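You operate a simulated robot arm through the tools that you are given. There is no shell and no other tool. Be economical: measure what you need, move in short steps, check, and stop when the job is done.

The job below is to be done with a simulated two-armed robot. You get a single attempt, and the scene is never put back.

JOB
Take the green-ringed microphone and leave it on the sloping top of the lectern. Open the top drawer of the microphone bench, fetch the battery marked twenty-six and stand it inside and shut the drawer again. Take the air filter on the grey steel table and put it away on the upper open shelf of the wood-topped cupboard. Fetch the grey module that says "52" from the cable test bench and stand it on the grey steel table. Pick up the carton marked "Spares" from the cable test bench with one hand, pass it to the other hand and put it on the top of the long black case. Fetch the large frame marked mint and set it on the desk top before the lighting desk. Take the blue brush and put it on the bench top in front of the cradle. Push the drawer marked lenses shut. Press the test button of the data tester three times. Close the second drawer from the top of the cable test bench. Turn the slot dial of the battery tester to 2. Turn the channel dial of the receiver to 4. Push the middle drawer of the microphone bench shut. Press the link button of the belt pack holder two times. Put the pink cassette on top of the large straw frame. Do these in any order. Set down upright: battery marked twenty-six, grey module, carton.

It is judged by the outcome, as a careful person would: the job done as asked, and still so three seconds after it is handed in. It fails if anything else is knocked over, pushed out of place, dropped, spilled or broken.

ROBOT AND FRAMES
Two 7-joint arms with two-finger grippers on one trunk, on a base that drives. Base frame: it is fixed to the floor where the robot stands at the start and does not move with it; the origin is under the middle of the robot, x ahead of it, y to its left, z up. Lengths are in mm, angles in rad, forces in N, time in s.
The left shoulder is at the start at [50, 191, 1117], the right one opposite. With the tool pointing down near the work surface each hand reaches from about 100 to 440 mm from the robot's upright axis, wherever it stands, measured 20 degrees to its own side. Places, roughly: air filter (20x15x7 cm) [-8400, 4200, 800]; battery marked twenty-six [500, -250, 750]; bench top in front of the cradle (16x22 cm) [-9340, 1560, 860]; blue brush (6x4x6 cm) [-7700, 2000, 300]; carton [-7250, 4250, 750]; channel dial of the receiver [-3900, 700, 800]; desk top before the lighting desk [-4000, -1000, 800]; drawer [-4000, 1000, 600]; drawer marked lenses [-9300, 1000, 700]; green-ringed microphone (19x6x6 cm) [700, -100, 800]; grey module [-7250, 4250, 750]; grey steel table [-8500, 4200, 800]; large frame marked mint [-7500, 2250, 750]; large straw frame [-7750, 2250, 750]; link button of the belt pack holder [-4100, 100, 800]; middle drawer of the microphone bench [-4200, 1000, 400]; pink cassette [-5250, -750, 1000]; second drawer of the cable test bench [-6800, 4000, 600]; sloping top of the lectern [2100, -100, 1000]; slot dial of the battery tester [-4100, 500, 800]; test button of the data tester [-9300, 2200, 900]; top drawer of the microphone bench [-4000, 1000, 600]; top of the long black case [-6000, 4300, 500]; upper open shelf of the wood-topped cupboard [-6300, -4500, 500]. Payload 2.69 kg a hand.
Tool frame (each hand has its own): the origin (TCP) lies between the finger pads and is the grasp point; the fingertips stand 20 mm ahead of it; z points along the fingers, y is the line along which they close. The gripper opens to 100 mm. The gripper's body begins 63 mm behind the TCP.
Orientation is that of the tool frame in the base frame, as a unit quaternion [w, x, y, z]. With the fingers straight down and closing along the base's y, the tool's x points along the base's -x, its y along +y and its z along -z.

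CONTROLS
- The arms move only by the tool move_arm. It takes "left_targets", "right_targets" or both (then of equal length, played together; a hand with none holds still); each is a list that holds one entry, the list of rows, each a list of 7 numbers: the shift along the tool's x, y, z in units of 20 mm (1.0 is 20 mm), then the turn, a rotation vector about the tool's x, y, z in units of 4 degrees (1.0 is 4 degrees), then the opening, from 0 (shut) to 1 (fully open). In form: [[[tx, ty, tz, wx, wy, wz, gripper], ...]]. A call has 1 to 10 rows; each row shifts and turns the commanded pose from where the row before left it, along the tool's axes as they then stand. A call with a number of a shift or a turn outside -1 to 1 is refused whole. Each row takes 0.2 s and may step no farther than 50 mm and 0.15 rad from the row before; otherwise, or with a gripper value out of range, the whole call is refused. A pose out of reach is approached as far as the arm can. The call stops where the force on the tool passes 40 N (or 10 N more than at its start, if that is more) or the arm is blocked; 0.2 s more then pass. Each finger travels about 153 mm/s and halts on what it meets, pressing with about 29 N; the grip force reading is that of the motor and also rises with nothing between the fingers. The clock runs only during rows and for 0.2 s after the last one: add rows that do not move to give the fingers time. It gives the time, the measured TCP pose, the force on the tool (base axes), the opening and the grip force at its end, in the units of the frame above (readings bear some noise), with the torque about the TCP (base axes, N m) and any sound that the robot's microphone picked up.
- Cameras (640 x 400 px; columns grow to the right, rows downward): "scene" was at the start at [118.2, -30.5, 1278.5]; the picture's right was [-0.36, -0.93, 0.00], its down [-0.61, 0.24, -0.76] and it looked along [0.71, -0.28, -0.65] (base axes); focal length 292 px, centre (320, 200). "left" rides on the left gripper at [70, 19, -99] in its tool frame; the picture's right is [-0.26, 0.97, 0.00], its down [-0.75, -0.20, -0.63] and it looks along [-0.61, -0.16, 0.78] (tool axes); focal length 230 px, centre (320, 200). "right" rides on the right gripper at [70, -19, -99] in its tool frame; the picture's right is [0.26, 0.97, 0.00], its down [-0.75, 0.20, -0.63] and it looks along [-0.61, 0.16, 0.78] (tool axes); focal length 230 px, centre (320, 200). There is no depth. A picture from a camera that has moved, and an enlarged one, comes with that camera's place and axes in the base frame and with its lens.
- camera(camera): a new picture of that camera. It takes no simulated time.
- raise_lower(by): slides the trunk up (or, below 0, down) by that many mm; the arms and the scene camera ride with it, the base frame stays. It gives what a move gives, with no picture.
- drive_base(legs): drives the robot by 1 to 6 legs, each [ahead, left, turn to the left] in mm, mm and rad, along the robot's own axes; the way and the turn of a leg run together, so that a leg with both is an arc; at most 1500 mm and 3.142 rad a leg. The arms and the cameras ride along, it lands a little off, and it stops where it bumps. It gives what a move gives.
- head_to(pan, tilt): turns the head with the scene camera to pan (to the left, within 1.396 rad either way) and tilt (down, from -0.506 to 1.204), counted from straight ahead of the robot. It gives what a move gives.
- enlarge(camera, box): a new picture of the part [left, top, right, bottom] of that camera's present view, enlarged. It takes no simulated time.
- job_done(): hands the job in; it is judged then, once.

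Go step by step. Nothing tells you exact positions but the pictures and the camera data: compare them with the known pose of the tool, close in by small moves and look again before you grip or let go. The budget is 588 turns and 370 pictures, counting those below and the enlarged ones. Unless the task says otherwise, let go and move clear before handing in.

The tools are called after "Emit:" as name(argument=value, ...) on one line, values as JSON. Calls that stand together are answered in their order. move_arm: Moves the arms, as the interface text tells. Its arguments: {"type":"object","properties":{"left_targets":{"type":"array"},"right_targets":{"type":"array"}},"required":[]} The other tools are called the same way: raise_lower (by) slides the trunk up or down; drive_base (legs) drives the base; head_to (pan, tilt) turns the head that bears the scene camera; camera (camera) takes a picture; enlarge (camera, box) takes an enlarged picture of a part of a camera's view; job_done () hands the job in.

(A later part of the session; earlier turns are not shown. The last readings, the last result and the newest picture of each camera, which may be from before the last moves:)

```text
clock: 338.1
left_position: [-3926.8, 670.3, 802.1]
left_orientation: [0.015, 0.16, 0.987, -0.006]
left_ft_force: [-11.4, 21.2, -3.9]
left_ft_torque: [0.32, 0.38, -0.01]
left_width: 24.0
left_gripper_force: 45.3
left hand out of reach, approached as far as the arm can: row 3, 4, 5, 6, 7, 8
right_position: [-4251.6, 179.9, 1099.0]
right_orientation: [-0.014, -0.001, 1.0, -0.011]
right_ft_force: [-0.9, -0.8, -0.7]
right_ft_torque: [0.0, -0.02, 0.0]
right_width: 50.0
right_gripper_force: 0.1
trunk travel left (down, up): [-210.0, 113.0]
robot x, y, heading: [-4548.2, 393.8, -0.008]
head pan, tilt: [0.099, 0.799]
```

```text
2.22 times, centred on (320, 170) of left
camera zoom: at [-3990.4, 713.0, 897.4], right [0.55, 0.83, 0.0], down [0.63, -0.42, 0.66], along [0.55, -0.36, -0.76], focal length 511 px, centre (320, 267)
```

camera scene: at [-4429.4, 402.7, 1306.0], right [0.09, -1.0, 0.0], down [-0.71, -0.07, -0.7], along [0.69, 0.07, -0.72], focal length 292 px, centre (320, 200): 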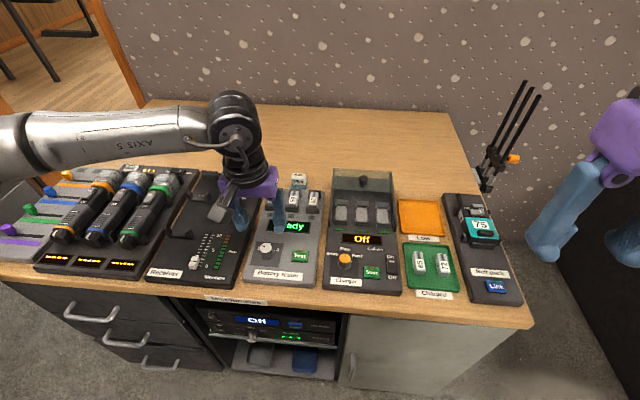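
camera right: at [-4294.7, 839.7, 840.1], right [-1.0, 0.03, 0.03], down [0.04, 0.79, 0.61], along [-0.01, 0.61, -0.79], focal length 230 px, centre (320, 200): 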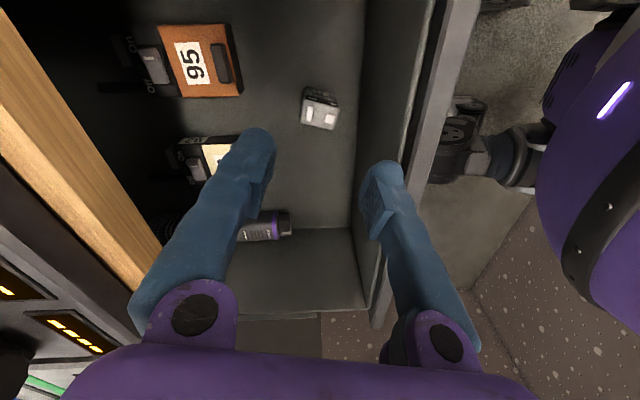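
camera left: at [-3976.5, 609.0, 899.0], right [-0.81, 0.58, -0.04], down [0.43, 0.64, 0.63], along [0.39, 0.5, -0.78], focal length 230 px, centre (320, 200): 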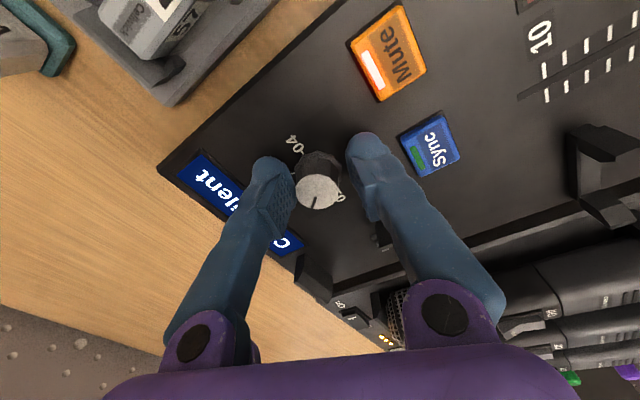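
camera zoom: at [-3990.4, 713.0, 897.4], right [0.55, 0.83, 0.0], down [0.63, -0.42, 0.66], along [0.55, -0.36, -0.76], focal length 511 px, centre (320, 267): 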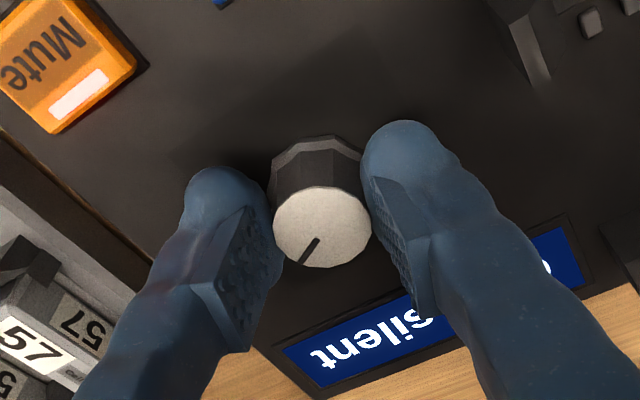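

Wrist limit here; release, counter-rotate 48°, re-grip and finish.

Emit:
move_arm(left_targets=[[[0, 0, 0, 0, 0, 0, 0.5], [0, 0, 0, 0, 0, 0, 0.5], [0, 0, -1, 0, 0, 0, 0.5], [0, 0, -1, 0, 0, 0, 0.5], [0, 0, -0.5, 0, 0, -1, 0.5], [0, 0, 0, 0, 0, -1, 0.5], [0, 0, 0, 0, 0, -1, 0.5], [0, 0, 0, 0, 0, -1, 0.5], [0, 0, 0, 0, 0, -1, 0.5], [0, 0, 0, 0, 0, -1, 0.5]]])

Emit:
move_arm(left_targets=[[[0, 0, 0, 0, 0, -1, 0.5], [0, 0, 0, 0, 0, -1, 0.5], [0, 0, 0, 0, 0, -1, 0.5], [0, 0, 0, 0, 0, -1, 0.5], [0, 0, 0, 0, 0, -1, 0.5], [0, 0, 0, 0, 0, -1, 0.5]]])

Emit:
enlarge(camera="left", box=[220, 80, 420, 260])

Emit:
enlarge(camera="scene", box=[160, 140, 300, 260])

```text
clock: 340.3
left_position: [-3927.5, 669.3, 852.3]
left_orientation: [0.015, -0.048, 0.999, -0.008]
left_ft_force: [0.0, -0.2, -0.9]
left_ft_torque: [0.01, -0.02, 0.0]
left_width: 49.9
left_gripper_force: 0.1
right_position: [-4250.8, 179.4, 1097.9]
right_orientation: [-0.015, 0.0, 1.0, -0.01]
right_ft_force: [0.3, 0.1, 1.3]
right_ft_torque: [-0.02, -0.03, -0.02]
right_width: 50.1
right_gripper_force: 0.0
trunk travel left (down, up): [-210.0, 113.0]
robot x, y, heading: [-4546.6, 394.2, -0.002]
head pan, tilt: [0.099, 0.799]
```

```text
clock: 341.7
left_position: [-3927.5, 669.6, 851.7]
left_orientation: [0.013, -0.255, 0.967, -0.011]
left_ft_force: [-0.1, -0.4, -0.7]
left_ft_torque: [-0.03, -0.01, -0.02]
left_width: 50.0
left_gripper_force: 0.0
right_position: [-4252.0, 179.0, 1098.9]
right_orientation: [-0.015, -0.001, 1.0, -0.011]
right_ft_force: [-0.1, 0.1, 0.3]
right_ft_torque: [0.03, -0.02, -0.02]
right_width: 50.0
right_gripper_force: 0.0
trunk travel left (down, up): [-210.0, 113.0]
robot x, y, heading: [-4547.4, 391.6, -0.007]
head pan, tilt: [0.099, 0.799]
```

```text
2.22 times, centred on (320, 170) of left
camera zoom: at [-4000.5, 654.2, 948.7], right [-0.25, 0.97, -0.02], down [0.73, 0.21, 0.65], along [0.63, 0.15, -0.76], focal length 511 px, centre (320, 267)
```

zoom: 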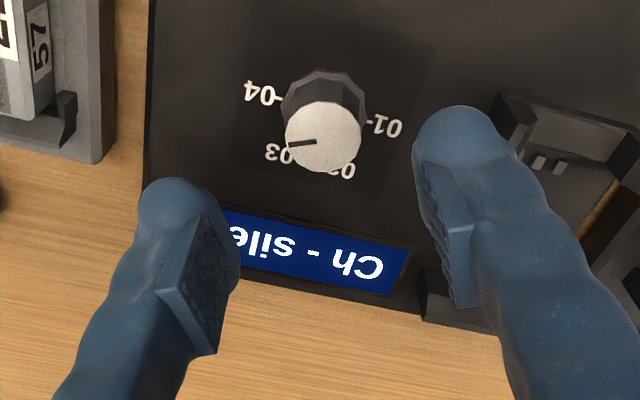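

```text
3.33 times, centred on (230, 200) of scene
camera zoom: at [-4429.3, 402.2, 1305.9], right [0.09, -1.0, 0.0], down [-0.71, -0.07, -0.7], along [0.69, 0.07, -0.72], focal length 973 px, centre (620, 200)
```

zoom: 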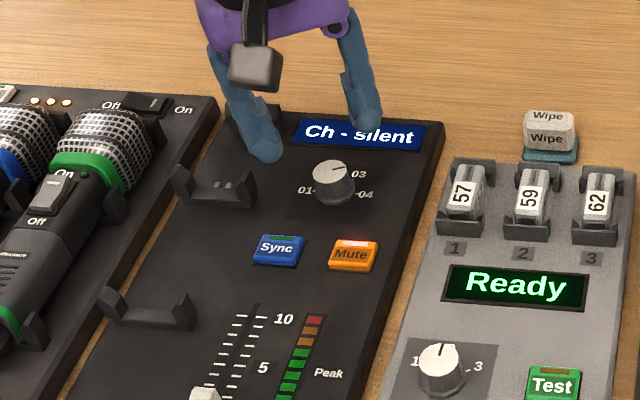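

Display shows "Ch -": the pointer is ~23° short of 04. Re-grip and turn 24°.

Emit:
move_arm(left_targets=[[[0, 0, 0.9, 0, 0, 0, 0.5], [0, 0, 0.9, 0, 0, 0, 0.5], [0, 0, 0.7, 0, 0, 0, 0.5], [0, 0, 0, 0, 0, 0, 0.1], [0, 0, 0, 0, 0, 0, 0.1], [0, 0, 0, 0, 0, 0, 0.1]]])

Emit:
move_arm(left_targets=[[[0, 0, 0, 0, 0, 1, 0.1], [0, 0, 0, 0, 0, 1, 0.1], [0, 0, 0, 0, 0, 1, 0.1], [0, 0, 0, 0, 0, 1, 0.1], [0, 0, 0, 0, 0, 1, 0.1], [0, 0, 0, 0, 0, 1, 0.1]]])

Emit:
enlarge(camera="scene", box=[160, 140, 300, 260])

Emit:
enlarge(camera="left", box=[220, 80, 420, 260])

```text
clock: 343.1
left_position: [-3927.4, 670.0, 802.0]
left_orientation: [0.012, -0.255, 0.967, -0.012]
left_ft_force: [-4.8, 8.4, -2.7]
left_ft_torque: [0.17, 0.07, 0.0]
left_width: 24.4
left_gripper_force: 45.1
right_position: [-4251.6, 181.3, 1098.7]
right_orientation: [-0.015, 0.0, 1.0, -0.011]
right_ft_force: [0.6, -0.7, -0.6]
right_ft_torque: [0.02, 0.0, -0.02]
right_width: 50.1
right_gripper_force: 0.2
trunk travel left (down, up): [-210.0, 113.0]
robot x, y, heading: [-4548.3, 393.5, -0.009]
head pan, tilt: [0.099, 0.799]
```

```text
clock: 344.5
left_position: [-3925.8, 669.9, 801.2]
left_orientation: [0.016, -0.047, 0.999, -0.009]
left_ft_force: [-5.4, 12.6, 0.9]
left_ft_torque: [0.2, 0.06, 0.58]
left_width: 24.6
left_gripper_force: 44.6
right_position: [-4251.3, 180.5, 1098.8]
right_orientation: [-0.015, -0.001, 1.0, -0.01]
right_ft_force: [1.0, 0.3, 0.9]
right_ft_torque: [0.02, 0.0, 0.0]
right_width: 50.2
right_gripper_force: 0.1
trunk travel left (down, up): [-210.0, 113.0]
robot x, y, heading: [-4550.9, 392.8, -0.004]
head pan, tilt: [0.099, 0.799]
```

```text
3.33 times, centred on (230, 200) of scene
camera zoom: at [-4429.9, 403.3, 1306.0], right [0.09, -1.0, 0.0], down [-0.71, -0.07, -0.7], along [0.69, 0.07, -0.72], focal length 973 px, centre (620, 200)
```

zoom: 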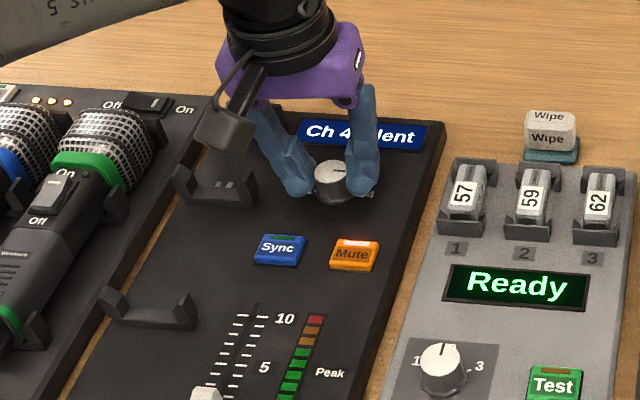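

```text
2.22 times, centred on (320, 170) of left
camera zoom: at [-4001.0, 684.5, 897.8], right [0.16, 0.99, -0.01], down [0.75, -0.12, 0.66], along [0.65, -0.12, -0.75], focal length 511 px, centre (320, 267)
```

zoom: 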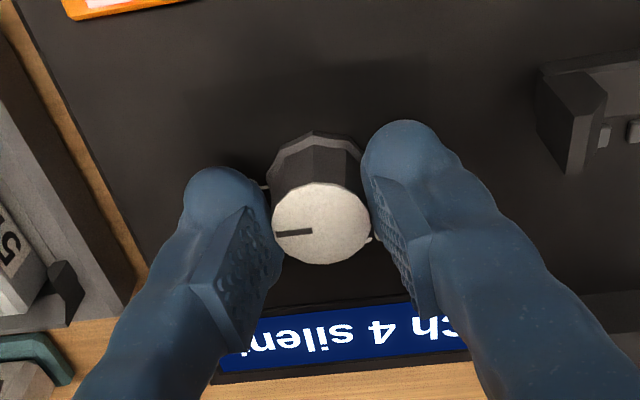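

Channel reads 4. Release and lift the left hand; bring the right hand over the Link button.

Emit:
move_arm(left_targets=[[[0, 0, 0, 0, 0, 0, 0.5], [0, 0, 0, 0, 0, 0, 0.5], [0, 0, -0.8, 0, 0, 0, 0.5], [0, 0, -1, 0, 0, 0, 0.5], [0, 0, -1, 0, 0, 0, 0.5], [0, 0, -1, 0, 0, 0, 0.5], [0, 0, -1, 0, 0, 0, 0.5], [1, 0, -1, 0, 0, 0.5, 0.5], [1, 0, -1, 0, 0, 0.5, 0.5], [1, 0, -0.5, 0, 0, 0.2, 0.5]]], right_targets=[[[-0.63, -0.43, 1, 0, 0, 0, 0.2], [-0.63, -0.43, 1, 0, 0, 0, 0], [-0.63, -0.43, 1, 0, 0, 0, 0], [-0.63, -0.43, 1, 0, 0, 0, 0], [-0.63, -0.43, 1, 0, 0, 0, 0], [-0.63, -0.43, 1, 0, 0, 0, 0], [-0.63, -0.43, 1, 0, 0, 0, 0], [-0.63, -0.43, 1, 0, 0, 0, 0], [-0.63, -0.43, 1, 0, 0, 0, 0], [-0.63, -0.43, 1, 0, 0, 0, 0]]])

Emit:
camera(camera="right")

Emit:
camera(camera="scene")

```text
clock: 346.7
left_position: [-3990.7, 666.6, 946.2]
left_orientation: [0.016, -0.005, 1.0, -0.008]
left_ft_force: [-0.5, -1.1, -0.5]
left_ft_torque: [-0.01, 0.01, 0.0]
left_width: 49.8
left_gripper_force: 0.0
right_position: [-4129.8, 89.5, 897.9]
right_orientation: [-0.015, 0.0, 1.0, -0.011]
right_ft_force: [-0.8, 0.9, -0.3]
right_ft_torque: [0.01, -0.03, 0.02]
right_width: 0.3
right_gripper_force: 29.0
trunk travel left (down, up): [-210.0, 113.0]
robot x, y, heading: [-4549.4, 398.6, -0.008]
head pan, tilt: [0.099, 0.799]
```

```text
243 pictures are left
camera right: at [-4197.4, 72.7, 998.5], right [-0.26, 0.97, -0.01], down [0.77, 0.21, 0.6], along [0.59, 0.15, -0.8], focal length 230 px, centre (320, 200)
```

right: 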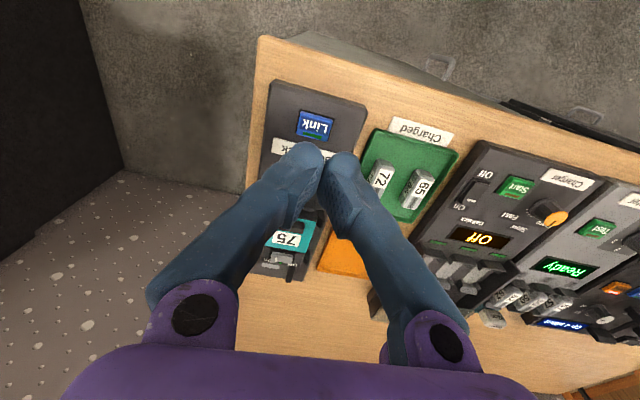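

```text
242 pictures are left
camera scene: at [-4429.5, 402.2, 1306.0], right [0.09, -1.0, 0.0], down [-0.71, -0.07, -0.7], along [0.69, 0.07, -0.72], focal length 292 px, centre (320, 200)
```

scene: 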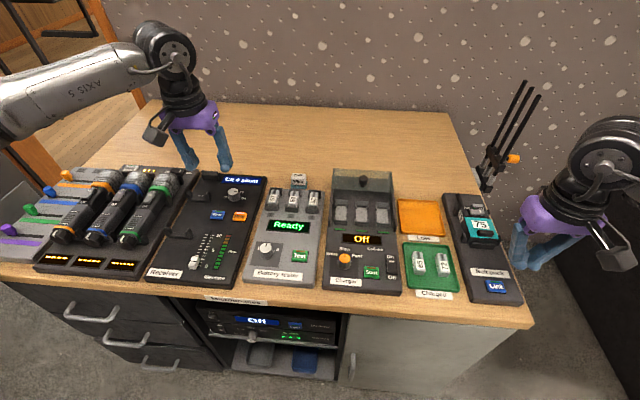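

Link button at (-4123, 86, ~787). Press it once carefully and look.

Emit:
move_arm(right_targets=[[[-0.35, -0.17, 0.9, 0, 0, 0, 0], [0, 0, 0.9, 0, 0, 0, 0], [0, 0, 0.9, 0, 0, 0, 0], [0, 0, 0.9, 0, 0, 0, 0], [0, 0, 0.4, 0, 0, 0, 0], [0, 0, 0.2, 0, 0, 0, 0], [0, 0, 0.2, 0, 0, 0, 0]]])

Emit:
enlarge(camera="scene", box=[430, 180, 570, 310])

Emit:
enlarge(camera="right", box=[220, 60, 440, 240])

```text
clock: 348.3
left_position: [-3989.8, 667.3, 947.2]
left_orientation: [0.015, -0.005, 1.0, -0.009]
left_ft_force: [-0.5, 0.2, -0.1]
left_ft_torque: [-0.01, -0.01, 0.01]
left_width: 50.0
left_gripper_force: 0.2
right_position: [-4128.1, 83.0, 809.4]
right_orientation: [-0.015, -0.001, 1.0, -0.011]
right_ft_force: [0.2, 0.2, -0.4]
right_ft_torque: [0.03, -0.02, -0.02]
right_width: 0.0
right_gripper_force: 28.6
trunk travel left (down, up): [-210.0, 113.0]
robot x, y, heading: [-4547.0, 393.9, -0.008]
head pan, tilt: [0.099, 0.799]
```

```text
3.08 times, centred on (500, 245) of scene
camera zoom: at [-4429.3, 402.2, 1305.9], right [0.09, -1.0, 0.0], down [-0.71, -0.07, -0.7], along [0.69, 0.07, -0.72], focal length 899 px, centre (-234, 62)
```

zoom: 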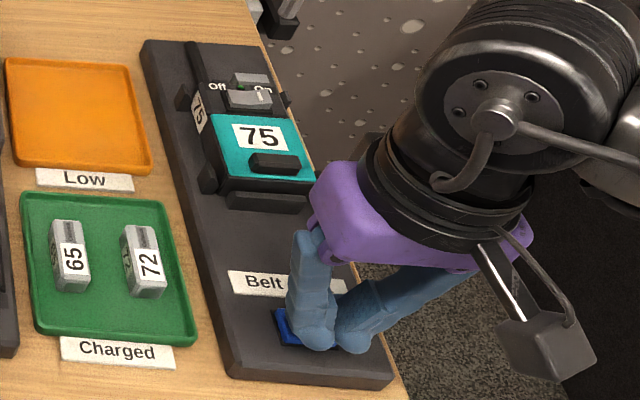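

```text
2.22 times, centred on (330, 150) of right
camera zoom: at [-4194.4, 67.9, 909.5], right [-0.26, 0.97, -0.01], down [0.77, 0.21, 0.6], along [0.58, 0.15, -0.8], focal length 511 px, centre (298, 311)
```

zoom: 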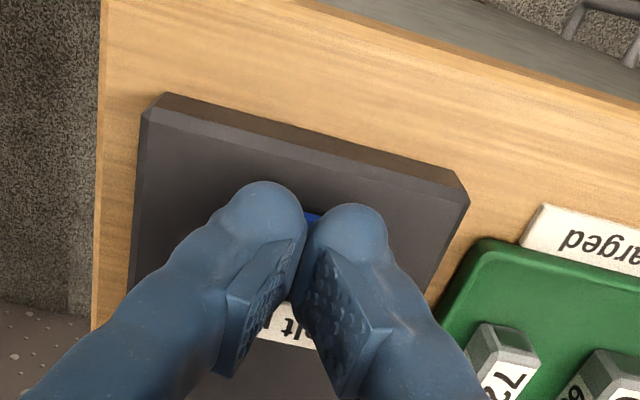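

Shift 6 mm left and 4 mm forward, then press.

Emit:
move_arm(right_targets=[[[-0.2, 0.3, 0, 0, 0, 0, 0], [0, 0, 0.1, 0, 0, 0, 0], [0, 0, 0.1, 0, 0, 0, 0], [0, 0, 0.1, 0, 0, 0, 0], [0, 0, 0.1, 0, 0, 0, 0]]])

Emit:
enlarge(camera="scene", box=[430, 180, 570, 310])

```text
clock: 349.5
left_position: [-3991.1, 667.1, 946.6]
left_orientation: [0.016, -0.005, 1.0, -0.009]
left_ft_force: [0.1, -0.3, 0.1]
left_ft_torque: [0.03, 0.01, -0.03]
left_width: 50.0
left_gripper_force: 0.0
right_position: [-4123.7, 90.2, 801.2]
right_orientation: [-0.015, 0.0, 1.0, -0.011]
right_ft_force: [0.8, -0.5, -0.7]
right_ft_torque: [-0.02, -0.03, 0.01]
right_width: 0.0
right_gripper_force: 28.9
trunk travel left (down, up): [-210.0, 113.0]
robot x, y, heading: [-4546.2, 396.6, -0.002]
head pan, tilt: [0.099, 0.799]
```

```text
3.08 times, centred on (500, 245) of scene
camera zoom: at [-4429.3, 402.2, 1305.9], right [0.09, -1.0, 0.0], down [-0.71, -0.07, -0.7], along [0.69, 0.07, -0.72], focal length 899 px, centre (-234, 62)
```

zoom: 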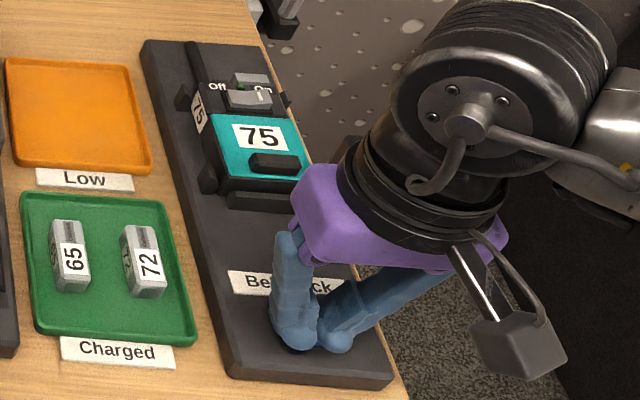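

Emit:
move_arm(right_targets=[[[0, 0, 0.1, 0, 0, 0, 0], [0, 0, 0.1, 0, 0, 0, 0], [0, 0, 0.1, 0, 0, 0, 0], [0, 0, 0.1, 0, 0, 0, 0]]])

```text
clock: 350.5
left_position: [-3991.0, 667.2, 945.3]
left_orientation: [0.015, -0.005, 1.0, -0.008]
left_ft_force: [0.6, -0.7, 0.4]
left_ft_torque: [0.03, -0.02, 0.02]
left_width: 49.9
left_gripper_force: 0.0
right_position: [-4123.3, 88.4, 792.9]
right_orientation: [-0.013, -0.001, 1.0, -0.01]
right_ft_force: [2.7, -0.1, 1.7]
right_ft_torque: [0.02, -0.03, 0.0]
right_width: 5.9
right_gripper_force: 29.3
trunk travel left (down, up): [-210.0, 113.0]
robot x, y, heading: [-4545.8, 391.0, -0.01]
head pan, tilt: [0.099, 0.799]
heard: click
```

A click: first press. Lift off and check.

Emit:
move_arm(right_targets=[[[0, 0, -0.3, 0, 0, 0, 0], [0, 0, -0.5, 0, 0, 0, 0], [0, 0, 0, 0, 0, 0, 0]]])

Emit:
enlarge(camera="right", box=[220, 60, 440, 240])

```text
clock: 351.3
left_position: [-3990.1, 667.1, 945.8]
left_orientation: [0.016, -0.005, 1.0, -0.008]
left_ft_force: [0.0, -0.6, 0.2]
left_ft_torque: [0.0, -0.01, 0.0]
left_width: 49.9
left_gripper_force: 0.0
right_position: [-4121.8, 90.4, 808.3]
right_orientation: [-0.015, -0.001, 1.0, -0.011]
right_ft_force: [0.1, -0.4, 0.6]
right_ft_torque: [0.06, -0.02, 0.0]
right_width: 0.0
right_gripper_force: 29.7
trunk travel left (down, up): [-210.0, 113.0]
robot x, y, heading: [-4550.3, 392.2, -0.002]
head pan, tilt: [0.099, 0.799]
```

```text
2.22 times, centred on (330, 150) of right
camera zoom: at [-4189.6, 73.9, 909.7], right [-0.26, 0.97, -0.01], down [0.77, 0.21, 0.6], along [0.58, 0.15, -0.8], focal length 511 px, centre (298, 311)
```

zoom: 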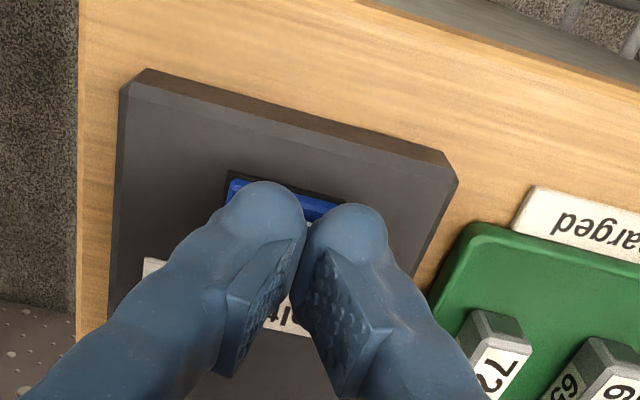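

Second press: shift 5 mm back to centre, press to the same depth, then lift.

Emit:
move_arm(right_targets=[[[0.25, -0.1, 0.2, 0, 0, 0, 0], [0, 0, 0.2, 0, 0, 0, 0], [0, 0, 0.15, 0, 0, 0, 0], [0, 0, 0.12, 0, 0, 0, 0], [0, 0, 0.1, 0, 0, 0, 0]]])

```text
clock: 352.5
left_position: [-3991.6, 667.4, 947.1]
left_orientation: [0.016, -0.006, 1.0, -0.009]
left_ft_force: [-0.1, -0.1, 0.3]
left_ft_torque: [-0.03, 0.0, 0.01]
left_width: 50.2
left_gripper_force: 0.0
right_position: [-4127.6, 87.9, 793.7]
right_orientation: [-0.015, -0.001, 1.0, -0.011]
right_ft_force: [0.1, 0.3, 1.7]
right_ft_torque: [-0.01, -0.05, -0.03]
right_width: 6.1
right_gripper_force: 29.5
trunk travel left (down, up): [-210.0, 113.0]
robot x, y, heading: [-4550.0, 395.8, -0.01]
head pan, tilt: [0.099, 0.799]
heard: click
```

Two clicks done. Lift, retract, back off and turn to look for the pink cassette on the wall shelf near (-5250, -750, 1000).

Emit:
move_arm(right_targets=[[[0, 0, -0.6, 0, 0, 0, 0], [0, 0, -1, 0, 0, 0, 0], [0, 0, -1, 0, 0, 0, 0], [0, 0, -1, 0, 0, 0, 0], [0, 0, -1, 0, 0, 0, 0], [0, 0, -1, 0, 0, 0, 0.3], [0, 0, -1, 0, 0, 0, 0.5], [0, 0, -1, 0, 0, 0, 0.5], [0.5, 0.5, -1, 0, 0, 0, 0.5], [0.5, 0.5, -1, 0, 0, 0, 0.5]]], left_targets=[[[0, 0, -1, 0, 0, 0, 0.5], [0, 0, -1, 0, 0, 0, 0.5], [0, 0, -1, 0, 0, 0, 0.5], [1, -0.6, -0.5, 0, 0, 0, 0.5], [1, -0.6, 0, 0, 0, 0, 0.5], [1, -0.6, 0, 0, 0, 0, 0.5], [1, -0.6, 0, 0, 0, 0, 0.5], [1, -0.6, 0, 0, 0, 0, 0.5], [1, -0.6, 0, 0, 0, 0, 0.5], [1, -0.6, 0, 0, 0, 0, 0.5]]])

Emit:
enlarge(camera="scene", box=[140, 150, 540, 310])

Emit:
drive_base(legs=[[-130, 0, 0], [0, 0, -1.55]])

Emit:
head_to(pan=-0.3, tilt=0.35)

Emit:
camera(camera="scene")

```text
clock: 354.7
left_position: [-4131.8, 584.3, 1013.7]
left_orientation: [0.016, -0.005, 1.0, -0.009]
left_ft_force: [0.1, 0.1, -0.6]
left_ft_torque: [0.0, -0.01, -0.01]
left_width: 50.2
left_gripper_force: 0.1
right_position: [-4143.8, 111.6, 984.6]
right_orientation: [-0.015, -0.001, 1.0, -0.01]
right_ft_force: [-0.2, 0.4, 1.6]
right_ft_torque: [0.0, -0.01, -0.02]
right_width: 50.0
right_gripper_force: 0.1
trunk travel left (down, up): [-210.0, 113.0]
robot x, y, heading: [-4546.1, 395.6, -0.004]
head pan, tilt: [0.099, 0.799]
```

```text
1.60 times, centred on (340, 230) of scene
camera zoom: at [-4429.6, 402.2, 1306.0], right [0.09, -1.0, 0.0], down [-0.71, -0.07, -0.7], along [0.69, 0.07, -0.72], focal length 467 px, centre (288, 152)
```

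zoom: 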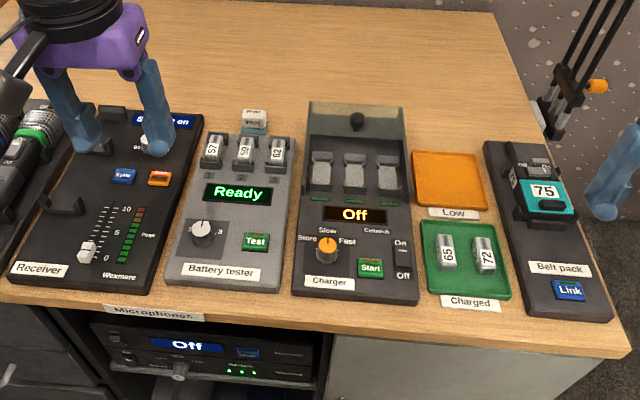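

```text
clock: 359.9
left_position: [-4500.7, -26.8, 1014.6]
left_orientation: [0.005, 0.712, 0.702, -0.017]
left_ft_force: [-0.2, 0.4, -0.7]
left_ft_torque: [0.0, 0.03, 0.0]
left_width: 50.1
left_gripper_force: 0.0
right_position: [-4972.1, -4.3, 985.0]
right_orientation: [-0.018, 0.714, 0.7, 0.003]
right_ft_force: [1.1, 0.0, -0.4]
right_ft_torque: [-0.01, -0.02, -0.02]
right_width: 49.8
right_gripper_force: 0.0
trunk travel left (down, up): [-210.0, 113.0]
robot x, y, heading: [-4679.3, 392.9, -1.595]
head pan, tilt: [0.099, 0.799]
```

```text
clock: 360.8
left_position: [-4501.6, -26.8, 1014.5]
left_orientation: [0.005, 0.711, 0.703, -0.017]
left_ft_force: [-0.4, -0.6, -0.6]
left_ft_torque: [0.02, 0.03, -0.02]
left_width: 50.2
left_gripper_force: 0.1
right_position: [-4973.2, -4.6, 985.2]
right_orientation: [-0.017, 0.714, 0.7, 0.004]
right_ft_force: [0.0, -0.1, -0.1]
right_ft_torque: [-0.01, 0.0, 0.0]
right_width: 50.0
right_gripper_force: 0.1
trunk travel left (down, up): [-210.0, 113.0]
robot x, y, heading: [-4683.3, 395.1, -1.601]
head pan, tilt: [-0.3, 0.351]
```

```text
236 pictures are left
camera scene: at [-4713.2, 267.2, 1345.5], right [-0.95, 0.32, 0.0], down [0.11, 0.33, -0.94], along [-0.3, -0.89, -0.34], focal length 292 px, centre (320, 200)
```

scene: 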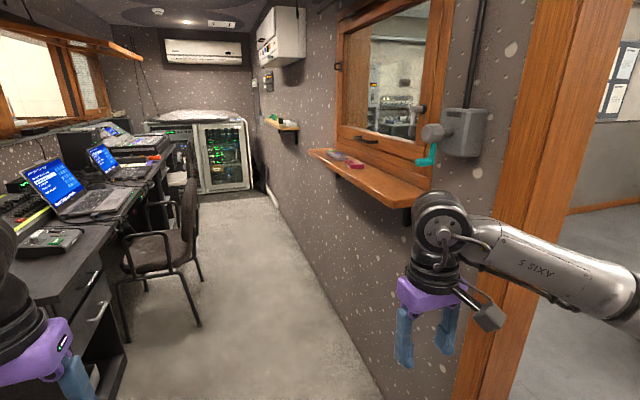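

Emit:
enlarge(camera="scene", box=[260, 100, 440, 220])

```text
3.33 times, centred on (350, 160) of scene
camera zoom: at [-4713.2, 267.2, 1345.5], right [-0.95, 0.32, 0.0], down [0.11, 0.33, -0.94], along [-0.3, -0.89, -0.34], focal length 973 px, centre (220, 333)
```

zoom: 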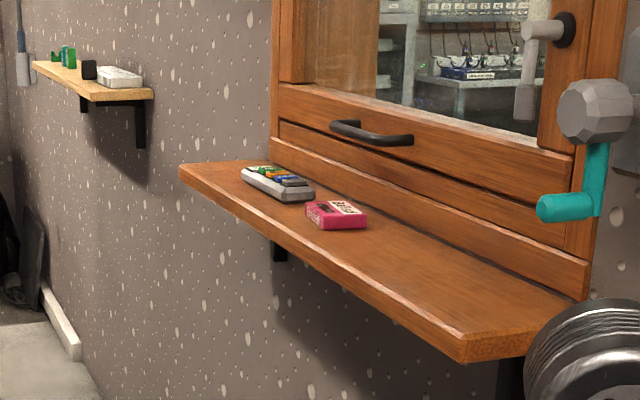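

The cassette lies on the hatch shelf. Raise the trunk and drive alongside, then turn toward the wall.

Emit:
raise_lower(by=110)

Emit:
drive_base(legs=[[1130, 0, 0.03], [0, 0, -1.57]])

Emit:
head_to(pan=0.0, tilt=0.6)

Emit:
camera(camera="scene")

```text
clock: 362.2
left_position: [-4501.9, -25.7, 1125.3]
left_orientation: [0.004, 0.711, 0.703, -0.017]
left_ft_force: [-0.3, -1.0, 0.2]
left_ft_torque: [0.0, -0.01, 0.04]
left_width: 50.2
left_gripper_force: 0.0
right_position: [-4972.8, -4.9, 1094.4]
right_orientation: [-0.018, 0.714, 0.7, 0.003]
right_ft_force: [-0.5, 0.2, 0.8]
right_ft_torque: [0.02, 0.01, -0.04]
right_width: 50.0
right_gripper_force: 0.1
trunk travel left (down, up): [-320.0, 3.0]
robot x, y, heading: [-4679.5, 396.0, -1.599]
head pan, tilt: [-0.3, 0.351]
```

```text
clock: 364.9
left_position: [-4501.0, -402.9, 1126.1]
left_orientation: [0.005, 0.706, 0.708, -0.018]
left_ft_force: [-0.5, 0.0, -0.4]
left_ft_torque: [0.03, -0.02, 0.0]
left_width: 50.1
left_gripper_force: 0.0
right_position: [-4969.7, -379.4, 1086.5]
right_orientation: [-0.031, 0.704, 0.709, 0.01]
right_ft_force: [0.0, -0.9, -0.4]
right_ft_torque: [-0.01, 0.02, -0.01]
right_width: 49.9
right_gripper_force: 0.1
trunk travel left (down, up): [-320.0, 3.0]
robot x, y, heading: [-4687.5, 17.9, -1.586]
head pan, tilt: [-0.3, 0.351]
stopped in leg 1: the robot was blocked; the commanded pose is now the measured one
```

```text
clock: 365.7
left_position: [-4501.6, -403.9, 1124.4]
left_orientation: [0.005, 0.706, 0.708, -0.018]
left_ft_force: [-0.5, 0.1, 0.3]
left_ft_torque: [-0.02, -0.01, 0.04]
left_width: 50.3
left_gripper_force: 0.0
right_position: [-4969.9, -380.2, 1085.7]
right_orientation: [-0.031, 0.706, 0.708, 0.009]
right_ft_force: [-0.6, 0.6, 0.3]
right_ft_torque: [0.0, 0.0, -0.04]
right_width: 50.0
right_gripper_force: 0.1
trunk travel left (down, up): [-320.0, 3.0]
robot x, y, heading: [-4685.7, 14.7, -1.583]
head pan, tilt: [0.0, 0.6]
```

```text
234 pictures are left
camera scene: at [-4687.3, -111.1, 1433.1], right [-1.0, 0.02, 0.0], down [0.01, 0.56, -0.83], along [-0.01, -0.83, -0.56], focal length 292 px, centre (320, 200)
```

scene: 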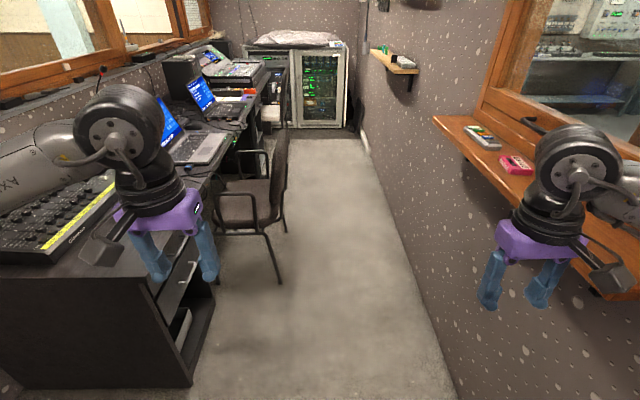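

The right elbow catches the hatch. I back up to the doorway, turn there to face the wall side, then slide sideways.

Emit:
drive_base(legs=[[-390, 30, 0], [0, 0, -1.56], [-100, 0, 0]])

Emit:
drive_base(legs=[[0, 1200, 0]])

Emit:
camera(camera="scene")

```text
clock: 372.7
left_position: [-4972.9, 223.8, 1124.2]
left_orientation: [-0.009, 1.0, -0.006, -0.016]
left_ft_force: [-0.4, -1.4, 0.3]
left_ft_torque: [0.02, 0.0, -0.01]
left_width: 49.9
left_gripper_force: 0.0
right_position: [-4943.0, 692.7, 1084.9]
right_orientation: [-0.013, 0.999, -0.004, 0.029]
right_ft_force: [-0.3, 0.1, -0.7]
right_ft_torque: [0.0, 0.03, 0.05]
right_width: 50.0
right_gripper_force: 0.1
trunk travel left (down, up): [-320.0, 3.0]
robot x, y, heading: [-4552.8, 401.7, 3.114]
head pan, tilt: [0.0, 0.6]
```

```text
clock: 383.4
left_position: [-5028.4, -955.9, 1124.8]
left_orientation: [-0.01, 1.0, -0.02, -0.014]
left_ft_force: [0.1, -0.1, 0.4]
left_ft_torque: [0.02, 0.02, 0.04]
left_width: 50.2
left_gripper_force: 0.0
right_position: [-4985.7, -485.4, 1085.2]
right_orientation: [-0.014, 0.999, -0.018, 0.028]
right_ft_force: [-0.2, 0.5, 0.2]
right_ft_torque: [-0.04, -0.05, 0.0]
right_width: 49.9
right_gripper_force: 0.1
trunk travel left (down, up): [-320.0, 3.0]
robot x, y, heading: [-4598.7, -788.2, 3.09]
head pan, tilt: [0.0, 0.6]
```

```text
233 pictures are left
camera scene: at [-4730.6, -780.7, 1432.8], right [0.06, 1.0, 0.0], down [0.56, -0.03, -0.83], along [-0.82, 0.05, -0.56], focal length 292 px, centre (320, 200)
```

scene: 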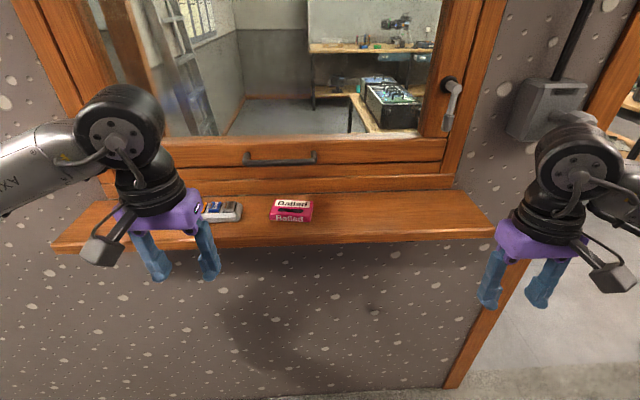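

Emit:
enlarge(camera="scene", box=[230, 170, 350, 250])

```text
5.00 times, centred on (290, 210) of scene
camera zoom: at [-4730.6, -780.7, 1432.8], right [0.06, 1.0, 0.0], down [0.56, -0.03, -0.83], along [-0.82, 0.05, -0.56], focal length 1460 px, centre (470, 150)
```

zoom: 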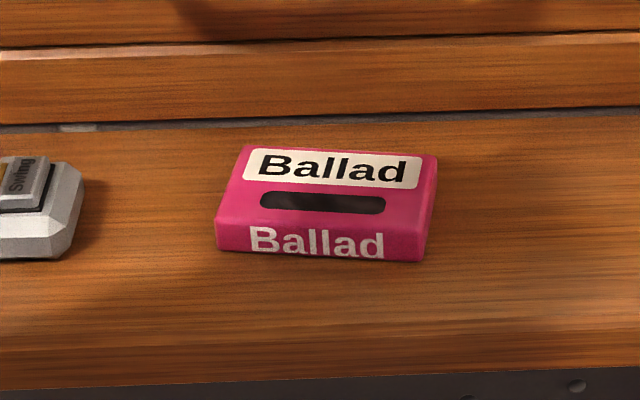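

The cassette is about 92×60×18 mm; I'll grip it across its 92 mm width (fully open), since the hatch handle blocks a turned gripper. Move the left hand above it.

Emit:
move_arm(left_targets=[[[-1, -0.6, 0, 0, 0, 0, 1], [-1, -0.6, 0, 0, 0, 0, 1], [-1, -0.6, 0, 0, 0, 0, 1], [-1, -0.6, 0, 0, 0, 0, 1], [-1, -0.6, 0, 0, 0, 0, 1], [-1, -0.6, 0, 0, 0, 0, 1], [-1, -0.6, 0, 0, 0, 0, 1], [-1, -0.6, 0, 0, 0, 0, 1], [-1, -0.6, 0, 0, 0, 0, 1], [-1, -0.6, 0, 0, 0, 0, 1]]])

Emit:
camera(camera="left")

Emit:
camera(camera="scene")

```text
clock: 385.6
left_position: [-5222.5, -827.3, 1131.0]
left_orientation: [-0.008, 1.0, -0.019, -0.015]
left_ft_force: [-0.3, 0.6, -0.7]
left_ft_torque: [-0.03, 0.0, 0.0]
left_width: 100.1
left_gripper_force: 0.0
right_position: [-4986.7, -487.5, 1084.2]
right_orientation: [-0.012, 0.999, -0.018, 0.029]
right_ft_force: [-0.2, -0.2, 0.3]
right_ft_torque: [-0.01, 0.0, 0.04]
right_width: 49.9
right_gripper_force: 0.0
trunk travel left (down, up): [-320.0, 3.0]
robot x, y, heading: [-4599.4, -789.3, 3.082]
head pan, tilt: [0.0, 0.6]
```

```text
231 pictures are left
camera left: at [-5151.7, -848.5, 1227.1], right [-0.3, -0.96, -0.01], down [-0.72, 0.22, 0.66], along [-0.62, 0.2, -0.76], focal length 230 px, centre (320, 200)
```

left: 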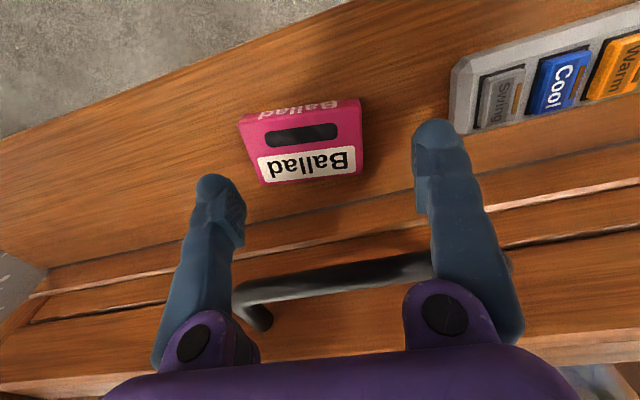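

```text
230 pictures are left
camera scene: at [-4730.9, -779.7, 1432.8], right [0.06, 1.0, 0.0], down [0.56, -0.03, -0.82], along [-0.82, 0.05, -0.57], focal length 292 px, centre (320, 200)
```

scene: 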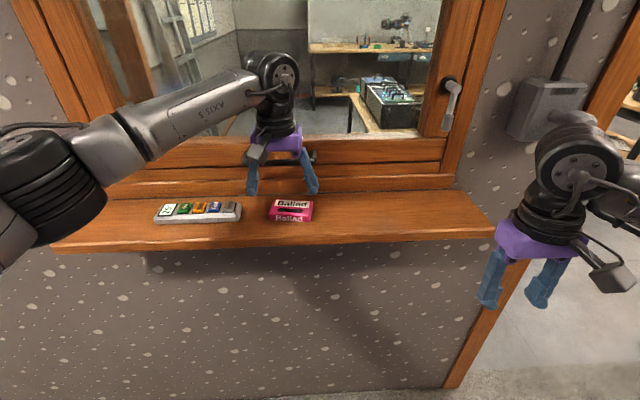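

The cassette centre is (-5224, -815), top z≈1077, yawed ~6° relative to my gripper. Align and look.

Emit:
move_arm(left_targets=[[[0.2, -0.6, 0.3, 0, 0, 0.75, 1], [0, 0, 0.4, 0, 0, 0.75, 1]]])

Emit:
camera(camera="left")

Emit:
enlarge(camera="scene", box=[210, 130, 370, 250])

```text
clock: 386.2
left_position: [-5219.4, -816.8, 1119.1]
left_orientation: [-0.008, 0.997, -0.071, -0.015]
left_ft_force: [0.6, 1.0, -0.3]
left_ft_torque: [0.01, -0.01, -0.02]
left_width: 100.1
left_gripper_force: 0.0
right_position: [-4987.0, -487.9, 1085.0]
right_orientation: [-0.013, 0.999, -0.017, 0.029]
right_ft_force: [0.6, 0.0, 0.0]
right_ft_torque: [0.01, -0.02, 0.01]
right_width: 50.1
right_gripper_force: 0.0
trunk travel left (down, up): [-320.0, 3.0]
robot x, y, heading: [-4600.8, -786.8, 3.085]
head pan, tilt: [0.0, 0.6]
```

```text
229 pictures are left
camera left: at [-5151.0, -845.7, 1214.4], right [-0.39, -0.92, -0.01], down [-0.7, 0.29, 0.66], along [-0.6, 0.26, -0.75], focal length 230 px, centre (320, 200)
```

left: 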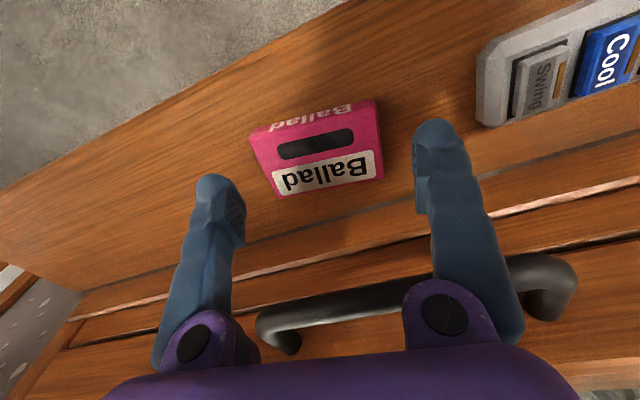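

```text
3.33 times, centred on (290, 190) of scene
camera zoom: at [-4730.7, -781.1, 1432.8], right [0.06, 1.0, 0.0], down [0.56, -0.03, -0.83], along [-0.82, 0.05, -0.57], focal length 973 px, centre (420, 233)
```

zoom: 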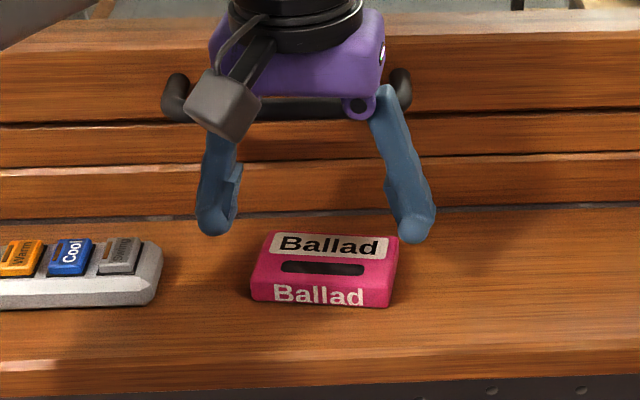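

Emit:
move_arm(left_targets=[[[0, -0.1, 0.6, 0, 0, 0, 1], [0, 0, 0.4, 0, 0, 0, 1]]])

Emit:
enlarge(camera="left", box=[180, 80, 480, 260])

Emit:
enlarge(camera="scene", box=[230, 150, 350, 250])

```text
clock: 386.8
left_position: [-5219.4, -812.1, 1099.5]
left_orientation: [-0.007, 0.997, -0.072, -0.015]
left_ft_force: [0.4, 0.4, 0.1]
left_ft_torque: [0.0, 0.06, -0.02]
left_width: 99.6
left_gripper_force: 0.1
right_position: [-4985.8, -488.3, 1085.1]
right_orientation: [-0.014, 0.999, -0.018, 0.029]
right_ft_force: [0.1, 0.3, 0.2]
right_ft_torque: [0.03, -0.02, 0.04]
right_width: 50.0
right_gripper_force: 0.2
trunk travel left (down, up): [-320.0, 3.0]
robot x, y, heading: [-4601.5, -784.8, 3.088]
head pan, tilt: [0.0, 0.6]
```

```text
2.13 times, centred on (330, 170) of left
camera zoom: at [-5151.3, -842.6, 1194.5], right [-0.39, -0.92, -0.01], down [-0.7, 0.29, 0.66], along [-0.6, 0.26, -0.75], focal length 491 px, centre (299, 264)
```

zoom: 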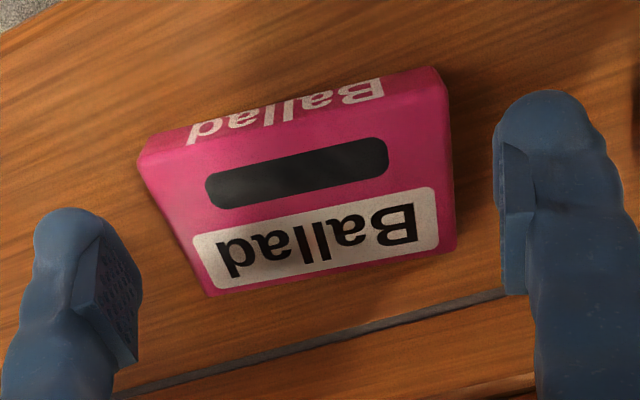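

```text
4.00 times, centred on (290, 200) of scene
camera zoom: at [-4730.6, -780.7, 1432.8], right [0.06, 1.0, 0.0], down [0.56, -0.03, -0.83], along [-0.82, 0.05, -0.56], focal length 1168 px, centre (440, 200)
```

zoom: 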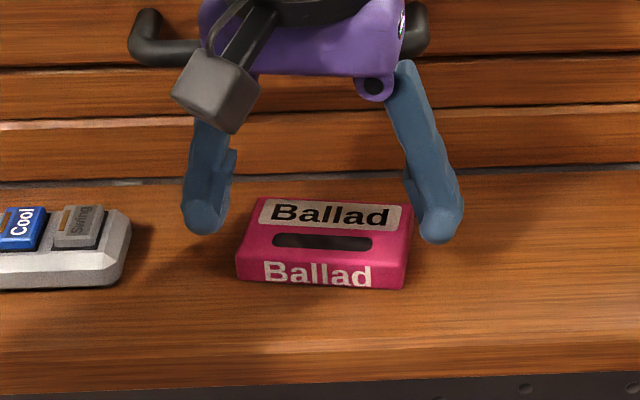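

Nearly centred; nudge 2 mm and descend to grip height.

Emit:
move_arm(left_targets=[[[0, -0.1, 0.3, 0, 0, 0, 1], [0, 0, 0.2, 0, 0, 0, 1], [0, 0, 0.2, 0, 0, 0, 1], [0, 0, 0.15, 0, 0, 0, 1]]])

Emit:
enlarge(camera="left", box=[180, 80, 480, 260])

Emit:
enlarge(camera="scene", box=[230, 150, 350, 250])

```text
clock: 387.8
left_position: [-5219.4, -811.4, 1087.6]
left_orientation: [-0.009, 0.997, -0.07, -0.02]
left_ft_force: [-8.4, 1.3, 32.8]
left_ft_torque: [-0.42, 0.61, -0.13]
left_width: 100.0
left_gripper_force: 0.1
right_position: [-4985.1, -486.2, 1086.3]
right_orientation: [-0.014, 0.999, -0.018, 0.028]
right_ft_force: [0.1, 1.1, -0.2]
right_ft_torque: [0.0, 0.02, 0.0]
right_width: 49.9
right_gripper_force: 0.1
trunk travel left (down, up): [-320.0, 3.0]
robot x, y, heading: [-4599.5, -789.1, 3.087]
head pan, tilt: [0.0, 0.6]
```

```text
2.13 times, centred on (330, 170) of left
camera zoom: at [-5150.8, -840.8, 1182.2], right [-0.39, -0.92, 0.0], down [-0.69, 0.29, 0.66], along [-0.61, 0.26, -0.75], focal length 491 px, centre (299, 264)
```

zoom: 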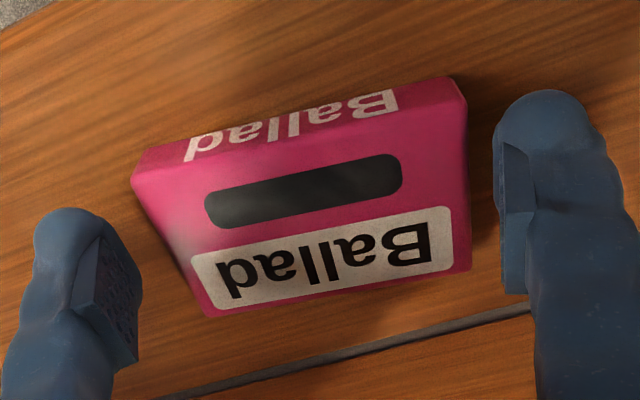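

```text
4.00 times, centred on (290, 200) of scene
camera zoom: at [-4728.1, -780.3, 1433.7], right [0.06, 1.0, 0.0], down [0.56, -0.03, -0.83], along [-0.83, 0.05, -0.56], focal length 1168 px, centre (440, 200)
```

zoom: 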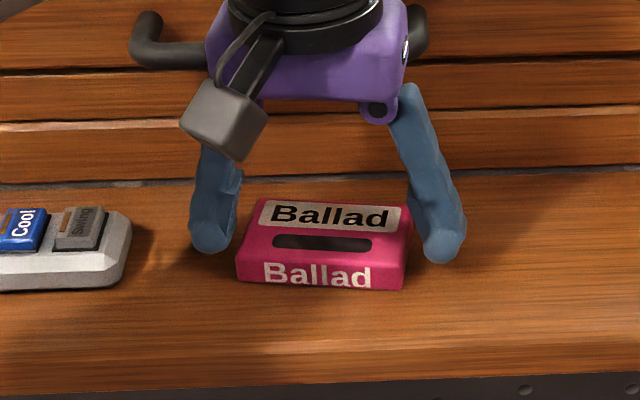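

Fingertips touch the shelf on both sides of the cassette. Raise 2 mm and close.

Emit:
move_arm(left_targets=[[[0, 0, -0.15, 0, 0, 0, 1], [0, 0, 0, 0, 0, 0, 0.7], [0, 0, 0, 0, 0, 0, 0.7], [0, 0, 0, 0, 0, 0, 0.7]]])

Emit:
enlarge(camera="left", box=[180, 80, 480, 260])

```text
clock: 388.5
left_position: [-5220.4, -815.6, 1090.8]
left_orientation: [-0.01, 0.997, -0.069, -0.019]
left_ft_force: [4.2, -5.0, 17.4]
left_ft_torque: [-0.01, -0.1, 0.0]
left_width: 5.9
left_gripper_force: 20.8
right_position: [-4985.7, -488.8, 1085.5]
right_orientation: [-0.014, 0.999, -0.018, 0.028]
right_ft_force: [0.4, -0.4, -0.4]
right_ft_torque: [0.02, 0.0, -0.01]
right_width: 49.8
right_gripper_force: 0.0
trunk travel left (down, up): [-320.0, 3.0]
robot x, y, heading: [-4602.4, -787.9, 3.088]
head pan, tilt: [0.0, 0.6]
stopped in row 3 (left hand): the force on the tool passed its limit at 45 N (the readings are from after the stop); the commanded pose is now the measured one
```

```text
2.13 times, centred on (330, 170) of left
camera zoom: at [-5150.7, -844.3, 1187.1], right [-0.39, -0.92, -0.01], down [-0.69, 0.29, 0.66], along [-0.61, 0.26, -0.75], focal length 491 px, centre (299, 264)
```

zoom: 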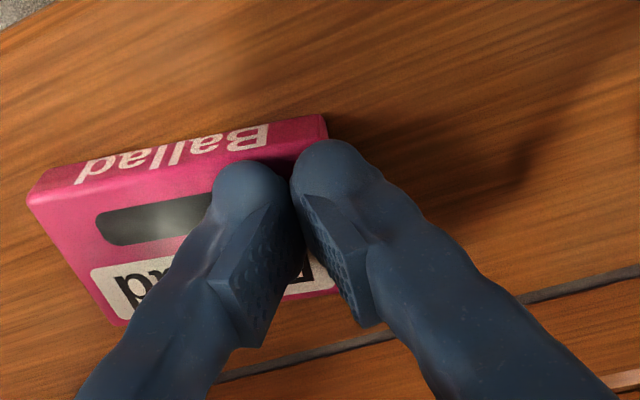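

The fingers slid over the cassette's top and nudged it sideways. I'll use the light downward contact to drag it ~45 mm toward me, away from the hatch handle.

Emit:
move_arm(left_targets=[[[0.4, 0, 0, 0, 0, 0, 0.06], [0.45, 0, 0, 0, 0, 0, 0.06], [0.45, 0, 0, 0, 0, 0, 0.06], [0.45, 0, 0, 0, 0, 0, 0.06], [0.45, 0, 0, 0, 0, 0, 0.06]]])

Emit:
camera(camera="left")

Emit:
enlarge(camera="scene", box=[210, 130, 370, 250])

```text
clock: 389.7
left_position: [-5177.6, -819.3, 1092.7]
left_orientation: [-0.011, 0.997, -0.068, -0.022]
left_ft_force: [-11.3, 1.7, 35.5]
left_ft_torque: [-0.12, -0.02, 0.0]
left_width: 6.3
left_gripper_force: 0.0
right_position: [-4985.0, -486.7, 1085.7]
right_orientation: [-0.013, 0.999, -0.018, 0.028]
right_ft_force: [-0.1, 0.1, -0.5]
right_ft_torque: [0.02, 0.02, -0.01]
right_width: 49.8
right_gripper_force: 0.1
trunk travel left (down, up): [-320.0, 3.0]
robot x, y, heading: [-4601.1, -787.3, 3.086]
head pan, tilt: [0.0, 0.6]
```

```text
222 pictures are left
camera left: at [-5107.6, -848.8, 1186.4], right [-0.39, -0.92, -0.01], down [-0.69, 0.29, 0.67], along [-0.61, 0.26, -0.75], focal length 230 px, centre (320, 200)
```

left: 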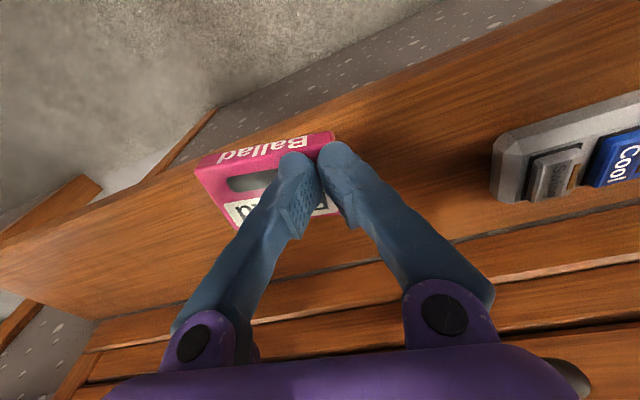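

```text
3.33 times, centred on (290, 190) of scene
camera zoom: at [-4728.6, -780.2, 1433.2], right [0.06, 1.0, 0.0], down [0.56, -0.03, -0.83], along [-0.82, 0.05, -0.56], focal length 973 px, centre (420, 233)
```

zoom: 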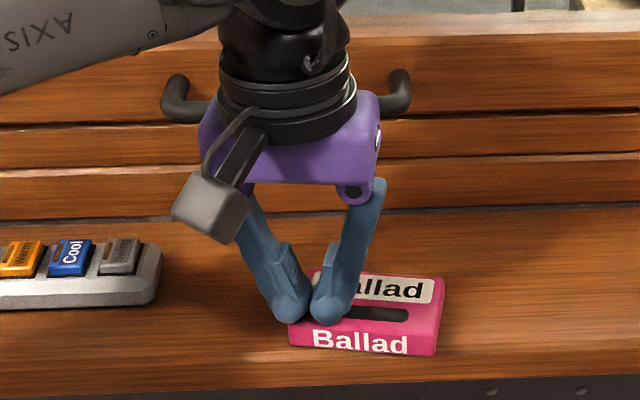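

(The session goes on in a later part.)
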